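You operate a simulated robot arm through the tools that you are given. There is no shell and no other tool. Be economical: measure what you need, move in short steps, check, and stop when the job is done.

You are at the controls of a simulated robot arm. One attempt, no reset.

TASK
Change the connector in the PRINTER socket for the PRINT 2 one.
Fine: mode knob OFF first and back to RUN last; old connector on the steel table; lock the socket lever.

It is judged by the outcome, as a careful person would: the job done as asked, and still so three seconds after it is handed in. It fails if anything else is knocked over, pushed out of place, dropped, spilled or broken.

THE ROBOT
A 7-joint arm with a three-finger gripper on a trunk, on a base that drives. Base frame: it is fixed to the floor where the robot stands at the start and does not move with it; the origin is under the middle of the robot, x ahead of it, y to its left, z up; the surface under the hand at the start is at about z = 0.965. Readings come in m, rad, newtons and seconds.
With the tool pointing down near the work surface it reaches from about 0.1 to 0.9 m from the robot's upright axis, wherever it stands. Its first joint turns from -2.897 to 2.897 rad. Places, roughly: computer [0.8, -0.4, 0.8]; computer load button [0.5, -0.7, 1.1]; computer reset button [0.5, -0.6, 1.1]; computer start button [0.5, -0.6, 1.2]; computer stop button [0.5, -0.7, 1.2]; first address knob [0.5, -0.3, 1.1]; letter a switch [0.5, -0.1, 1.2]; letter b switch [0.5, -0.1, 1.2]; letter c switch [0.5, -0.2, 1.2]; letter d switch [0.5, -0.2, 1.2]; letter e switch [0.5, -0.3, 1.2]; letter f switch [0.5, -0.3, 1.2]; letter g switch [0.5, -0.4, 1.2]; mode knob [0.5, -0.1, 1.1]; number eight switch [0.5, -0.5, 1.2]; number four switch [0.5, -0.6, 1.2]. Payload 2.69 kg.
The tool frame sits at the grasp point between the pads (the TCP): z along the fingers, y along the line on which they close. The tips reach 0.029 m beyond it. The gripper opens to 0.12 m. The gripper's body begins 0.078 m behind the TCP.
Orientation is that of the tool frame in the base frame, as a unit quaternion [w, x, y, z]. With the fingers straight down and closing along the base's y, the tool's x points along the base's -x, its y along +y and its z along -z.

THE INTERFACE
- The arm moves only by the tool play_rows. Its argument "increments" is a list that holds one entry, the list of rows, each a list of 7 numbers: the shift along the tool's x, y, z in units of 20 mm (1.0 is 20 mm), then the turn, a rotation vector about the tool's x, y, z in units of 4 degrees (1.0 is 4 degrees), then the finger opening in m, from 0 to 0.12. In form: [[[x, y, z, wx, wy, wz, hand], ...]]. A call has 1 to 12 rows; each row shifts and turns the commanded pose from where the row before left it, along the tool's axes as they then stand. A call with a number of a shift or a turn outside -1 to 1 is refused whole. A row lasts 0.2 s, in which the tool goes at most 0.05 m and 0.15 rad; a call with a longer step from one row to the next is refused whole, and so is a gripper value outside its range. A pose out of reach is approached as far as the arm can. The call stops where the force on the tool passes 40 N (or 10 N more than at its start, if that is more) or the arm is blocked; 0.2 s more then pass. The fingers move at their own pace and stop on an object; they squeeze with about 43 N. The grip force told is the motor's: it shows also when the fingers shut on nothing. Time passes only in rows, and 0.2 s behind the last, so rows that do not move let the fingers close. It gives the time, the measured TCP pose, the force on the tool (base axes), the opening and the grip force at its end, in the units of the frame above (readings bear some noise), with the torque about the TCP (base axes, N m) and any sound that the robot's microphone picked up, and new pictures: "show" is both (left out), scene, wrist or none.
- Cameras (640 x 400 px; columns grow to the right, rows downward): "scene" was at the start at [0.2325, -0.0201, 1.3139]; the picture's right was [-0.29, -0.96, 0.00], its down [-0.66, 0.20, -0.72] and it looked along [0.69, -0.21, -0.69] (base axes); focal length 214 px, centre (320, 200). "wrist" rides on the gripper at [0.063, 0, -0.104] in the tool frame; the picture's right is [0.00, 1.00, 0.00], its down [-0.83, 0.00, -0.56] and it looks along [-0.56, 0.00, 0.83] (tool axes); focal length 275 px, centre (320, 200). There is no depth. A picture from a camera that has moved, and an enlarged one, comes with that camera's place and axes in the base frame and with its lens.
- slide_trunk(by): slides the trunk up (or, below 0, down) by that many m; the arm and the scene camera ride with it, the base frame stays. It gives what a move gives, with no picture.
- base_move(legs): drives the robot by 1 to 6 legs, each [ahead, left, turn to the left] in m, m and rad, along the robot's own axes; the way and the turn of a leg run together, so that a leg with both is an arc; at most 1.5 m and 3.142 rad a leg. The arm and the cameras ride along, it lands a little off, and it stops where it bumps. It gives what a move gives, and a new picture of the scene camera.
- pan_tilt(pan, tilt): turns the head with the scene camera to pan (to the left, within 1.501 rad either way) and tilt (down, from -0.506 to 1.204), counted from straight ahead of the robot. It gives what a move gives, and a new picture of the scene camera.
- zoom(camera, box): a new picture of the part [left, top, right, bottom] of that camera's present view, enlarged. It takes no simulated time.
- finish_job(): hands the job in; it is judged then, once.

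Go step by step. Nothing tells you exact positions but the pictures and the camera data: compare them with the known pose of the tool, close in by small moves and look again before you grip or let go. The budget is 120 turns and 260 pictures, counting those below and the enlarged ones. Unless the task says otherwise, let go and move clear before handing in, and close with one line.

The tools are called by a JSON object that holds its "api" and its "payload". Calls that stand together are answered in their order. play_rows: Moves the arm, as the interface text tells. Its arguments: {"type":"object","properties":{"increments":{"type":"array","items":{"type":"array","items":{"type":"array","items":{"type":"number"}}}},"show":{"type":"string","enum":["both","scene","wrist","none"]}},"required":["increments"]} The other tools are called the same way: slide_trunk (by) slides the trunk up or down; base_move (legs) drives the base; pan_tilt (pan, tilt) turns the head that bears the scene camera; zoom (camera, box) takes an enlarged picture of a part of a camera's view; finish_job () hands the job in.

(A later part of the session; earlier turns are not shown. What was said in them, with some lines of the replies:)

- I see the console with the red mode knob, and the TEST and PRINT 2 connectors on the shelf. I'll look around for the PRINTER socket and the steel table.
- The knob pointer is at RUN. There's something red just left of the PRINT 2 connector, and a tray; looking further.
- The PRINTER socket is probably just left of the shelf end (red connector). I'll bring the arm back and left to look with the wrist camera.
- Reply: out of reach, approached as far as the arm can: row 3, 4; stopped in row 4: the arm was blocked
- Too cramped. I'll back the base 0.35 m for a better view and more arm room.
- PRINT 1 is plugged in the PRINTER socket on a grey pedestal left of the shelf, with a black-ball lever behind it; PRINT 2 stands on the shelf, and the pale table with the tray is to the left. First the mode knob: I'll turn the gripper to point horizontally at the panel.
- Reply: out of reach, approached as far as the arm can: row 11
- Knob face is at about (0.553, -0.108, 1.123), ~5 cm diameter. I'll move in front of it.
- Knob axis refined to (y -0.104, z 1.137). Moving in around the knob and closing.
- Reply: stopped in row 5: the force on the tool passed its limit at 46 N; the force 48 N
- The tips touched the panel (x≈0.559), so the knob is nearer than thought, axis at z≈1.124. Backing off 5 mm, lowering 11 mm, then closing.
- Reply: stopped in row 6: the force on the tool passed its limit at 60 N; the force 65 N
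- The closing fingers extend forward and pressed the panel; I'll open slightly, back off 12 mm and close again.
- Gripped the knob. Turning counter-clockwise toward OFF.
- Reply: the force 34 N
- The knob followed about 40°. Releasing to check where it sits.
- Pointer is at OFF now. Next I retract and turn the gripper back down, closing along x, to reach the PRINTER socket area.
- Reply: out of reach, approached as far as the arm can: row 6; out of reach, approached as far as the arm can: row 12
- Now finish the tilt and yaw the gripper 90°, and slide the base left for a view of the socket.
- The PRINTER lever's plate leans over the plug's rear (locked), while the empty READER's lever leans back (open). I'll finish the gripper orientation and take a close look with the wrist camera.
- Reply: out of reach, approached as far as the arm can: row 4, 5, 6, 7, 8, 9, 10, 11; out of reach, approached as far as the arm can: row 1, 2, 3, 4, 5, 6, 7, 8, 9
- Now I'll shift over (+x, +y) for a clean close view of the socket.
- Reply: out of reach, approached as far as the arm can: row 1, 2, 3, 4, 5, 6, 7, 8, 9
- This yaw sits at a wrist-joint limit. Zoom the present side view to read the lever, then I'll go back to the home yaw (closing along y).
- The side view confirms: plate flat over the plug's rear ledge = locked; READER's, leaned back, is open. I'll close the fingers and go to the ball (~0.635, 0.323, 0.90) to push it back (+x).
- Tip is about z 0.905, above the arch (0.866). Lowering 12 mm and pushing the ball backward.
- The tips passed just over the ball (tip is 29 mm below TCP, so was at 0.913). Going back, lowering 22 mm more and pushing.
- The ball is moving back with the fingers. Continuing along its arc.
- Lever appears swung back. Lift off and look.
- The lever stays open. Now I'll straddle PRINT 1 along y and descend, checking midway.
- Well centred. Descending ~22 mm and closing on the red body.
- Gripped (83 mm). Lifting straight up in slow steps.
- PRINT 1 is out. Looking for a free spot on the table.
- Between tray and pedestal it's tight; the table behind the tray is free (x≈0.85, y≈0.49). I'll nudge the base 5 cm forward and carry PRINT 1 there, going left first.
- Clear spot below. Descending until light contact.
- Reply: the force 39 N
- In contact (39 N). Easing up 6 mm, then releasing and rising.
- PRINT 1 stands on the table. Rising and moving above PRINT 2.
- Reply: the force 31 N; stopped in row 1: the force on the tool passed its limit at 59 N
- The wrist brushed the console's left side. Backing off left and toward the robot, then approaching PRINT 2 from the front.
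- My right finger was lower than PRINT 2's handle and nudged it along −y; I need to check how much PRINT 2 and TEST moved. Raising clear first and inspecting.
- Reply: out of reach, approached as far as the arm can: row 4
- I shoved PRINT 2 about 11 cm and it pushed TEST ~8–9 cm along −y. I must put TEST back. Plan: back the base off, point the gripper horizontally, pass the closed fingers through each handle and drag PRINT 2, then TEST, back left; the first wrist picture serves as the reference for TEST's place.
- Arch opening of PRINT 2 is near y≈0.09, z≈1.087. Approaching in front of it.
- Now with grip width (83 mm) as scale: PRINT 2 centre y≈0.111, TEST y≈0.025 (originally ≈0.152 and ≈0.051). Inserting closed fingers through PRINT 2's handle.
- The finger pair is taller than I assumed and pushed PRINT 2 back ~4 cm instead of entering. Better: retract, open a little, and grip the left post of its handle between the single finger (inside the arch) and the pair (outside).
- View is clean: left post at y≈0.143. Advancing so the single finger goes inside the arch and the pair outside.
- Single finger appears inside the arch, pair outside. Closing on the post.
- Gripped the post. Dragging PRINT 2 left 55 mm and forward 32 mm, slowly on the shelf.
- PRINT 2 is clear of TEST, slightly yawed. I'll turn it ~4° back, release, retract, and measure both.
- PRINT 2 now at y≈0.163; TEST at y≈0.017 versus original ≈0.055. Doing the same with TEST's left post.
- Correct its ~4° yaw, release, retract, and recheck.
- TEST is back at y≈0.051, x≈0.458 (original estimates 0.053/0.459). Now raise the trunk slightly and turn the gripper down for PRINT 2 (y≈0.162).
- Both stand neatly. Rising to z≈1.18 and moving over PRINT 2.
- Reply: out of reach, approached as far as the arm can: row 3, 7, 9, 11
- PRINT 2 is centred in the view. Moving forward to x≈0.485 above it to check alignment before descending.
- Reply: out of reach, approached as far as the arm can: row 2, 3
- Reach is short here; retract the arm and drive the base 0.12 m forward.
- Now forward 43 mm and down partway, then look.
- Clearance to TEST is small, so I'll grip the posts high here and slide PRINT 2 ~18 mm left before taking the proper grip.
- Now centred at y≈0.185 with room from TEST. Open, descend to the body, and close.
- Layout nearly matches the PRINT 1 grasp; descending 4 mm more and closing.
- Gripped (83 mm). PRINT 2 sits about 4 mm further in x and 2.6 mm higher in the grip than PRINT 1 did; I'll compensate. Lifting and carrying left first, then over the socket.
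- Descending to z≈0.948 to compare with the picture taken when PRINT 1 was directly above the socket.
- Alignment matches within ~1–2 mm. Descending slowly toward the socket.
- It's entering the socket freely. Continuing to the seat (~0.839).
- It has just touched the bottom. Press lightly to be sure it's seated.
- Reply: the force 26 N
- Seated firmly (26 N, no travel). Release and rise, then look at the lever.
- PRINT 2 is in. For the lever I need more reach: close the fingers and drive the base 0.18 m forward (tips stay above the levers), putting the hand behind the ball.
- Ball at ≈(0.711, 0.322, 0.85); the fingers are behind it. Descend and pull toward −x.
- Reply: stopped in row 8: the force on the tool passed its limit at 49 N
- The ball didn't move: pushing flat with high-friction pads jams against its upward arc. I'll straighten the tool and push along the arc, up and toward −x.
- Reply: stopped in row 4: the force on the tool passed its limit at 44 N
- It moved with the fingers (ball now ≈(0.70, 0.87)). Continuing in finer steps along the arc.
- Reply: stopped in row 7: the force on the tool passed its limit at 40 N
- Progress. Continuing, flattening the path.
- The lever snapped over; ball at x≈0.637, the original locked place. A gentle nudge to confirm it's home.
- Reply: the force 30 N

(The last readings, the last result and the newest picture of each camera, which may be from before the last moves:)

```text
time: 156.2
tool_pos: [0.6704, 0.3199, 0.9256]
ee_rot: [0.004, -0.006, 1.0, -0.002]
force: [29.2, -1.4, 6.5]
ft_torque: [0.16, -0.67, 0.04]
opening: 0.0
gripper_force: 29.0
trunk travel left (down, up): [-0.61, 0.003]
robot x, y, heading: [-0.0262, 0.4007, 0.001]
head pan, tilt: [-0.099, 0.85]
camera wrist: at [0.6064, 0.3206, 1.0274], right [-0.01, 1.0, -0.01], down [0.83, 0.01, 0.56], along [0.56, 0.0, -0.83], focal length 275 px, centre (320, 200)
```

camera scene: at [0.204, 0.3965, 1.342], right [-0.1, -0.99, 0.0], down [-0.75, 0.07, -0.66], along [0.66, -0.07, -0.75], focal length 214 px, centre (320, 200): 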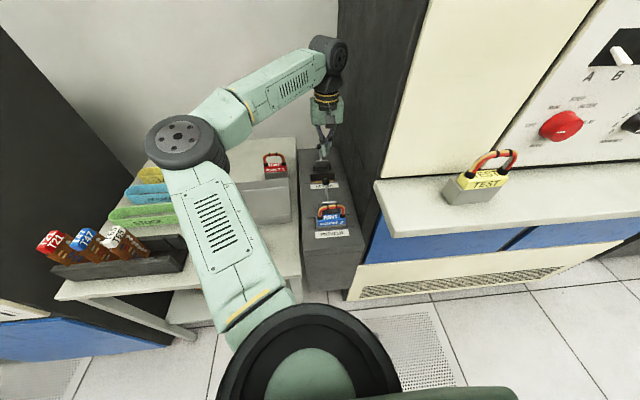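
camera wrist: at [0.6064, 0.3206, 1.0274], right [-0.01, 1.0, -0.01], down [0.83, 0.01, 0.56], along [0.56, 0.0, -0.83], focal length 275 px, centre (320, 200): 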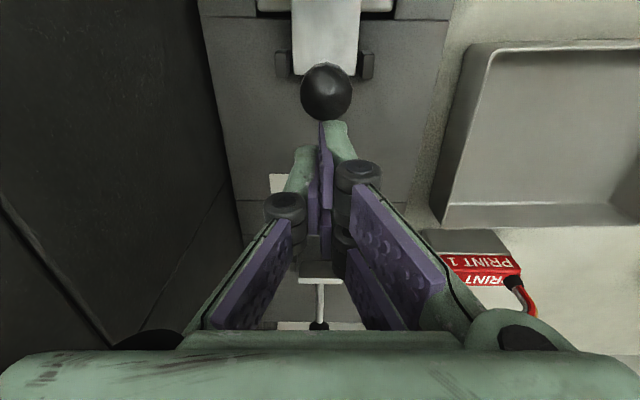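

Locked against its stop. Backing off, rising, and driving back to the knob.

{"api": "play_rows", "payload": {"increments": [[[-0.5, 0, 0, 0, 0, 0, 0], [-0.5, 0, -0.5, 0, 0, 0, 0], [0, 0, -1, 0, 0, 0, 0.0], [0, 0, -1, 0, 0, 0, 0.0], [0, 0, -1, 0, 0, 0, 0.0], [0, 0, -1, 0, 0, 0, 0.0], [0, 0, -1, 0, 0, 0, 0.0], [0, 0, -1, 0, 0, 0, 0.0]]], "show": "none"}}

{"api": "base_move", "payload": {"legs": [[-0.37, 0, 0]]}}

{"api": "base_move", "payload": {"legs": [[0, -0.4, 0]]}}

{"api": "pan_tilt", "payload": {"pan": 0.3, "tilt": 0.55}}

{"api": "zoom", "payload": {"camera": "scene", "box": [220, 120, 420, 270]}}

```text
time: 157.9
tool_pos: [0.686, 0.3218, 1.056]
ee_rot: [0.001, -0.004, 1.0, -0.002]
force: [0.4, -1.0, 0.5]
ft_torque: [-0.01, -0.02, -0.01]
opening: 0.0003
gripper_force: 28.7
trunk travel left (down, up): [-0.61, 0.003]
robot x, y, heading: [-0.0284, 0.4019, 0.004]
head pan, tilt: [-0.099, 0.85]
```

```text
time: 160.3
tool_pos: [0.3176, 0.3219, 1.0543]
ee_rot: [0.0, -0.003, 1.0, -0.001]
force: [-0.6, -0.1, -0.3]
ft_torque: [-0.05, -0.02, -0.04]
opening: 0.0001
gripper_force: 28.3
trunk travel left (down, up): [-0.61, 0.003]
robot x, y, heading: [-0.3942, 0.4006, 0.0]
head pan, tilt: [-0.099, 0.85]
camera scene: at [-0.1639, 0.3963, 1.3421], right [-0.1, -1.0, 0.0], down [-0.75, 0.07, -0.66], along [0.66, -0.06, -0.75], focal length 214 px, centre (320, 200)
```

scene: 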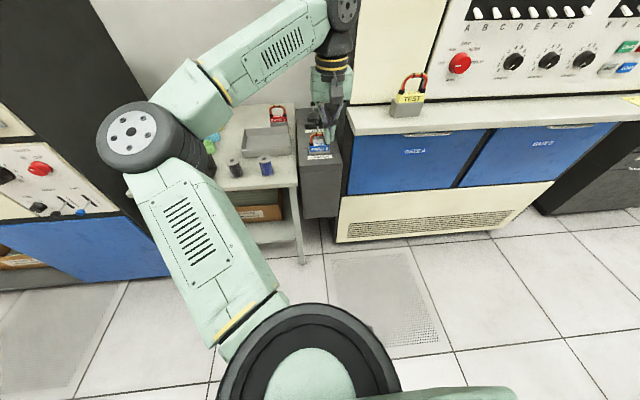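

```text
time: 163.9
tool_pos: [0.317, -0.0768, 1.0541]
ee_rot: [0.001, -0.001, 1.0, -0.002]
force: [-0.2, -0.7, -1.0]
ft_torque: [-0.01, 0.0, 0.02]
opening: 0.0
gripper_force: 29.1
trunk travel left (down, up): [-0.61, 0.003]
robot x, y, heading: [-0.3936, 0.005, -0.005]
head pan, tilt: [-0.099, 0.85]
camera scene: at [-0.164, -0.0007, 1.342], right [-0.1, -0.99, 0.0], down [-0.75, 0.08, -0.66], along [0.66, -0.07, -0.75], focal length 214 px, centre (320, 200)
```

scene: 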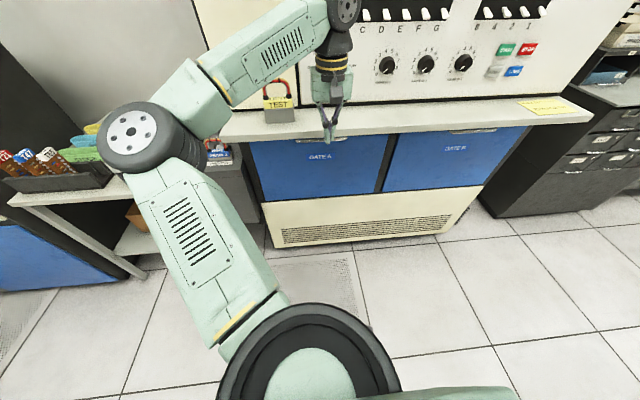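

```text
time: 164.8
tool_pos: [0.3169, -0.0779, 1.0538]
ee_rot: [0.0, -0.001, 1.0, -0.002]
force: [-0.3, -0.5, 0.1]
ft_torque: [0.04, -0.01, 0.0]
opening: 0.0
gripper_force: 28.8
trunk travel left (down, up): [-0.61, 0.003]
robot x, y, heading: [-0.3922, 0.0015, -0.008]
head pan, tilt: [0.3, 0.55]
camera scene: at [-0.1558, 0.0337, 1.3673], right [0.29, -0.96, 0.0], down [-0.5, -0.15, -0.85], along [0.82, 0.25, -0.52], focal length 214 px, centre (320, 200)
```

scene: 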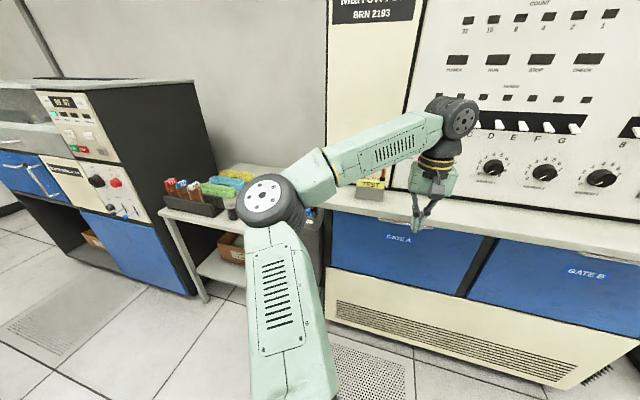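

```text
2.67 times, centred on (320, 195) of scene
camera zoom: at [-0.1558, 0.0337, 1.3673], right [0.29, -0.96, 0.0], down [-0.5, -0.15, -0.85], along [0.82, 0.25, -0.52], focal length 572 px, centre (320, 213)
```

zoom: 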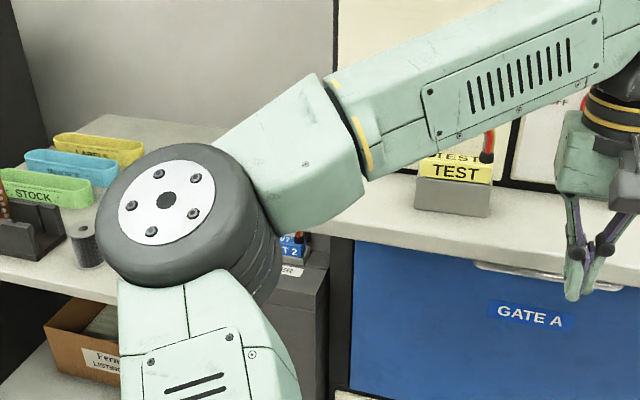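

TEST is fine. Turning the gripper horizontal again for the knob.

{"api": "play_rows", "payload": {"increments": [[[0, -0.5, -1, 0, -1, 0, 0.075], [0, -0.5, -1, 0, -1, 0, 0.075], [0, -0.38, -1, 0, -1, 0, 0.075], [0, 0, 0, 0, -1, 0, 0.075], [0, 0, 0, 0, -1, 0, 0.075], [0, 0, 0, 0, -1, 0, 0.075], [0, 0, 0, 0, -1, 0, 0.075], [0, 0, 0, 0, -1, 0, 0.075], [0, 0, 0, 0, -1, 0, 0.075], [0, 0, 0, 0, -1, 0, 0.075], [0, 0, 0, 0, -1, 0, 0.075], [0, 0, 0, 0, -1, 0, 0.075]]], "show": "none"}}

{"api": "play_rows", "payload": {"increments": [[[0, 0, 0, 0, -1, 0, 0.075], [0, 0, 0, 0, -1, 0, 0.075], [0, 0, 0, 0, -1, 0, 0.075], [0, 0, 0, 0, -1, 0, 0.075], [0, 0, 0, 0, -1, 0, 0.075], [0, 0, 0, 0, -1, 0, 0.075], [0, 0, 0, 0, -1, 0, 0.075], [0, 0, 0, 0, -1, 0, 0.075], [0, 0, 0, 0, -1, 0, 0.075], [0, 0, 0, 0, -1, 0, 0.075], [0, 0, 0, 0, -0.5, 0, 0.075]]], "show": "wrist"}}

```text
time: 167.4
tool_pos: [0.3128, -0.1047, 1.113]
ee_rot: [0.407, -0.002, 0.913, 0.0]
force: [-0.5, 0.6, -0.1]
ft_torque: [0.03, -0.01, 0.0]
opening: 0.075
gripper_force: 0.0
trunk travel left (down, up): [-0.61, 0.003]
robot x, y, heading: [-0.393, 0.0054, -0.003]
head pan, tilt: [0.3, 0.55]
```

```text
time: 169.8
tool_pos: [0.3122, -0.1042, 1.1131]
ee_rot: [0.708, -0.002, 0.706, 0.0]
force: [-0.5, 1.2, -0.4]
ft_torque: [-0.03, 0.01, -0.02]
opening: 0.0752
gripper_force: 0.0
trunk travel left (down, up): [-0.61, 0.003]
robot x, y, heading: [-0.3965, 0.0038, -0.003]
head pan, tilt: [0.3, 0.55]
camera wrist: at [0.2084, -0.1051, 1.0492], right [0.0, 1.0, -0.01], down [-0.56, 0.01, 0.83], along [0.83, 0.01, 0.56], focal length 275 px, centre (320, 200)
```

wrist: 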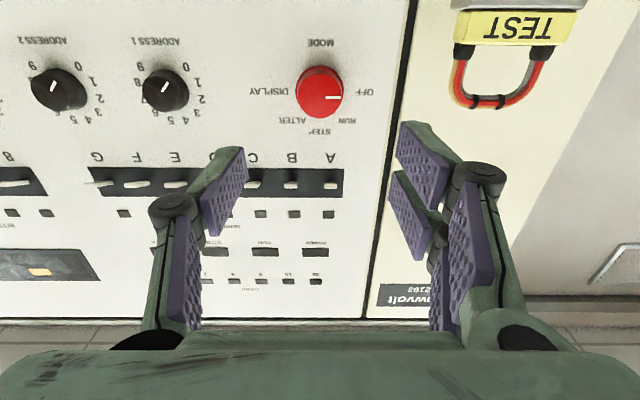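

{"api": "base_move", "payload": {"legs": [[0.045, 0, 0]]}}

{"api": "play_rows", "payload": {"increments": [[[-0.2, 0, 1, 0, 0, 0, 0.075], [-0.2, 0, 1, 0, 0, 0, 0.075], [0, 0, 1, 0, 0, 0, 0.075], [0, 0, 1, 0, 0, 0, 0.075], [0, 0, 1, 0, 0, 0, 0.075]]], "show": "wrist"}}

```text
time: 170.7
tool_pos: [0.3587, -0.1041, 1.113]
ee_rot: [0.708, -0.003, 0.707, -0.001]
force: [0.8, -0.8, -0.3]
ft_torque: [0.04, -0.02, 0.01]
opening: 0.075
gripper_force: 0.0
trunk travel left (down, up): [-0.61, 0.003]
robot x, y, heading: [-0.3519, 0.0034, -0.007]
head pan, tilt: [0.3, 0.55]
camera scene: at [-0.1103, 0.0336, 1.3671], right [0.29, -0.96, 0.0], down [-0.5, -0.15, -0.85], along [0.81, 0.25, -0.52], focal length 214 px, centre (320, 200)
```

scene: 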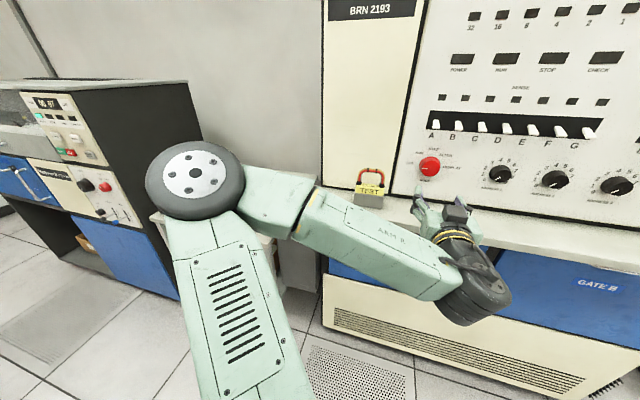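

```text
time: 171.9
tool_pos: [0.4588, -0.105, 1.1214]
ee_rot: [0.708, -0.002, 0.707, 0.0]
force: [-0.5, 0.1, -0.1]
ft_torque: [0.01, 0.01, -0.01]
opening: 0.0749
gripper_force: 0.1
trunk travel left (down, up): [-0.61, 0.003]
robot x, y, heading: [-0.3512, 0.0035, -0.009]
head pan, tilt: [0.3, 0.55]
camera wrist: at [0.3539, -0.1054, 1.0571], right [0.0, 1.0, -0.01], down [-0.56, 0.0, 0.83], along [0.83, 0.01, 0.56], focal length 275 px, centre (320, 200)
```

wrist: 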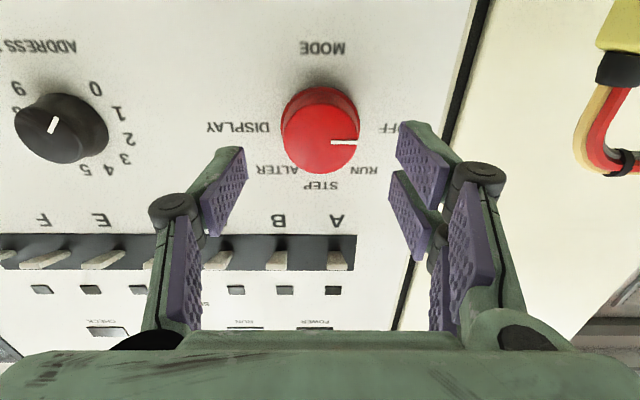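

Aligned with the knob. Advancing to the earlier grip depth and closing.

{"api": "play_rows", "payload": {"increments": [[[0, 0, 0.9, 0, 0, 0, 0.075], [0, 0, 0.9, 0, 0, 0, 0.075], [0, 0, 0.8, 0, 0, 0, 0.075], [0, 0, 0.2, 0, 0, 0, 0.075], [0, 0, 0, 0, 0, 0, 0.04], [0, 0, 0, 0, 0, 0, 0.04], [0, 0, 0, 0, 0, 0, 0.04], [0, 0, 0, 0, 0, 0, 0.04]]], "show": "wrist"}}

```text
time: 173.7
tool_pos: [0.5135, -0.1058, 1.1218]
ee_rot: [0.708, -0.002, 0.706, -0.001]
force: [2.0, -0.6, 0.2]
ft_torque: [0.0, 0.0, -0.05]
opening: 0.0516
gripper_force: 42.4
trunk travel left (down, up): [-0.61, 0.003]
robot x, y, heading: [-0.3493, 0.0011, -0.002]
head pan, tilt: [0.3, 0.55]
camera wrist: at [0.4095, -0.1052, 1.0578], right [0.0, 1.0, -0.01], down [-0.56, 0.01, 0.83], along [0.83, 0.01, 0.56], focal length 275 px, centre (320, 200)
```

wrist: 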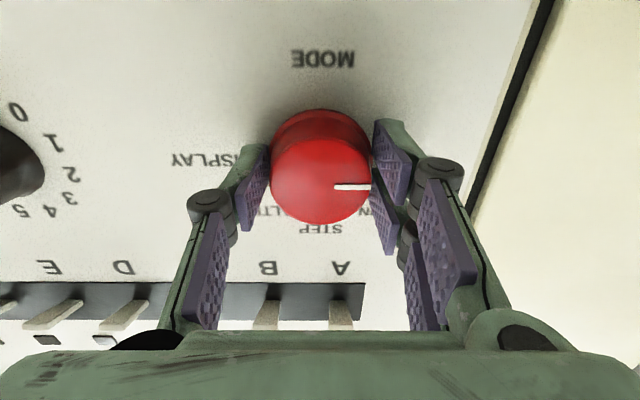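

Gripped. Turning clockwise 40° to RUN, then releasing and backing off.

{"api": "play_rows", "payload": {"increments": [[[0, 0, 0, 0, 0, 1, 0.04], [0, 0, 0, 0, 0, 1, 0.04], [0, 0, 0, 0, 0, 1, 0.04], [0, 0, 0, 0, 0, 1, 0.04], [0, 0, 0, 0, 0, 1, 0.04], [0, 0, 0, 0, 0, 1, 0.04], [0, 0, 0, 0, 0, 1, 0.04], [0, 0, 0, 0, 0, 1, 0.04], [0, 0, 0, 0, 0, 1, 0.04], [0, 0, 0, 0, 0, 1, 0.04]]], "show": "wrist"}}

{"api": "play_rows", "payload": {"increments": [[[0, 0, 0, 0, 0, 0, 0.08], [0, 0, 0, 0, 0, 0, 0.08], [0, 0, -0.5, 0, 0, 0, 0.08], [0, 0, -1, 0, 0, 0, 0.08], [0, 0, -1, 0, 0, 0, 0.08], [0, 0, -1, 0, 0, -1, 0.08], [0, 0, -1, 0, 0, -1, 0.08], [0, 0, -1, 0, 0, -1, 0.08], [0, 0, -1, 0, 0, -1, 0.08], [0, 0, -1, 0, 0, -1, 0.08], [0, 0, 0, 0, 0, -1, 0.08]]], "show": "wrist"}}

{"api": "pan_tilt", "payload": {"pan": 0.0, "tilt": 0.4}}

{"api": "zoom", "payload": {"camera": "scene", "box": [310, 140, 420, 210]}}

```text
time: 175.9
tool_pos: [0.5143, -0.1039, 1.1221]
ee_rot: [0.665, 0.239, 0.664, 0.243]
force: [7.5, 5.0, 7.3]
ft_torque: [-0.02, -0.67, -0.35]
opening: 0.0516
gripper_force: 44.9
trunk travel left (down, up): [-0.61, 0.003]
robot x, y, heading: [-0.3497, 0.0081, -0.004]
head pan, tilt: [0.3, 0.55]
camera wrist: at [0.4093, -0.0632, 1.0726], right [0.0, 0.77, 0.64], down [-0.56, -0.53, 0.64], along [0.83, -0.35, 0.43], focal length 275 px, centre (320, 200)
```

wrist: 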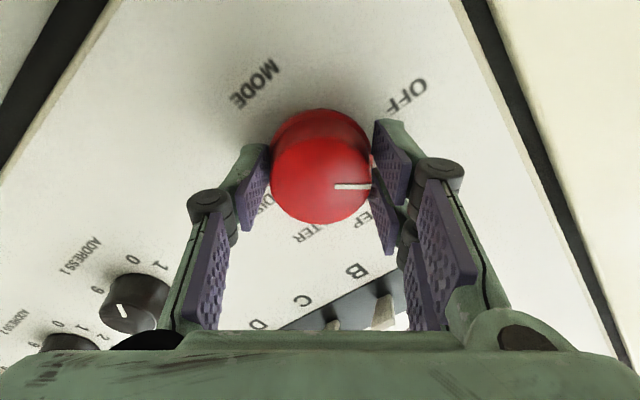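

```text
time: 178.3
tool_pos: [0.3637, -0.1044, 1.1217]
ee_rot: [0.701, 0.097, 0.7, 0.098]
force: [0.1, 0.1, 0.2]
ft_torque: [-0.03, 0.01, -0.02]
opening: 0.0804
gripper_force: 0.1
trunk travel left (down, up): [-0.61, 0.003]
robot x, y, heading: [-0.3492, 0.0022, -0.005]
head pan, tilt: [0.3, 0.55]
camera wrist: at [0.2588, -0.0875, 1.0591], right [0.0, 0.96, 0.27], down [-0.56, -0.22, 0.8], along [0.83, -0.15, 0.54], focal length 275 px, centre (320, 200)
```

wrist: 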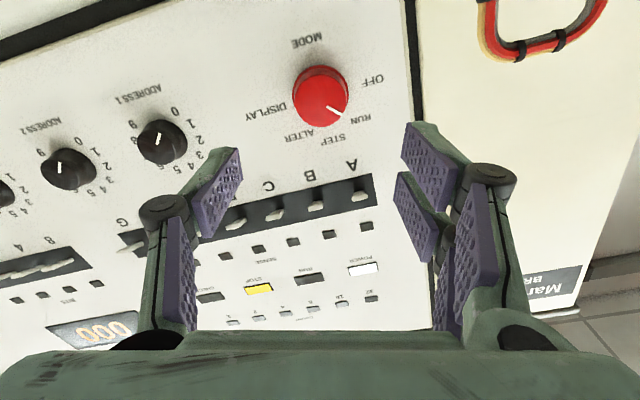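

```text
time: 179.1
tool_pos: [0.3634, -0.1057, 1.121]
ee_rot: [0.701, 0.097, 0.7, 0.099]
force: [-0.1, -0.1, 0.2]
ft_torque: [-0.03, 0.0, 0.0]
opening: 0.08
gripper_force: 0.1
trunk travel left (down, up): [-0.61, 0.003]
robot x, y, heading: [-0.3499, 0.0031, -0.005]
head pan, tilt: [0.0, 0.4]
camera scene: at [-0.1045, 0.007, 1.3811], right [0.0, -1.0, 0.0], down [-0.39, 0.0, -0.92], along [0.92, 0.0, -0.39], focal length 214 px, centre (320, 200)
```

scene: 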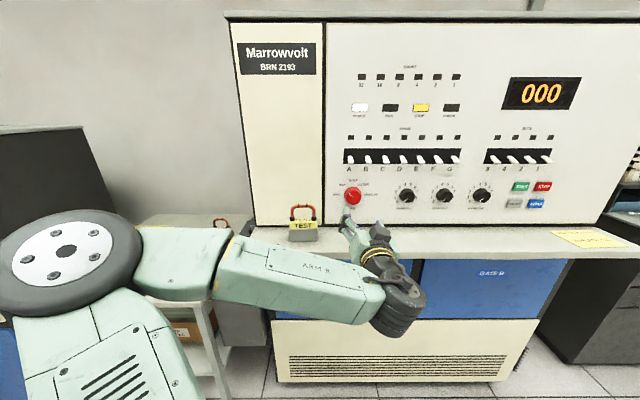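

```text
5.71 times, centred on (365, 175) of scene
camera zoom: at [-0.1045, 0.007, 1.3811], right [0.0, -1.0, 0.0], down [-0.39, 0.0, -0.92], along [0.92, 0.0, -0.39], focal length 1226 px, centre (63, 343)
```

zoom: 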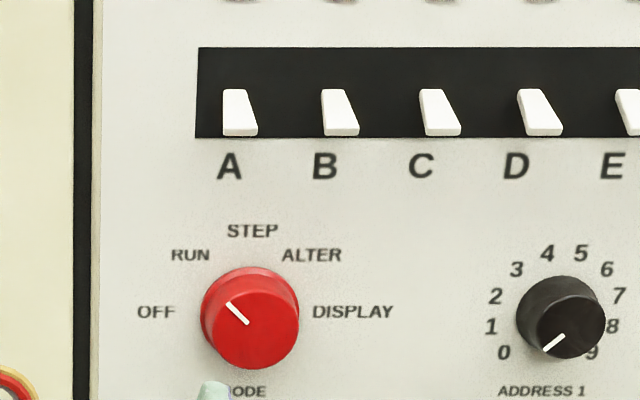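

The mode knob is back at RUN and the display is on. PRINT 2 is in the PRINTER socket with the lever locked, and PRINT 1 stands on the table. TEST is back in its original place to within a few millimetres, as far as the pictures show, and the arm is clear.

{"api": "finish_job", "payload": {}}

```text
The job is handed in.
```

The job is handed in: PRINT 2 is seated and locked in the PRINTER socket, PRINT 1 is on the table beside it, and the mode knob is back at RUN. On the way I knocked PRINT 2 and pushed the TEST connector along the shelf; I slid TEST back to within a few millimetres of its original place, judging by the pictures.
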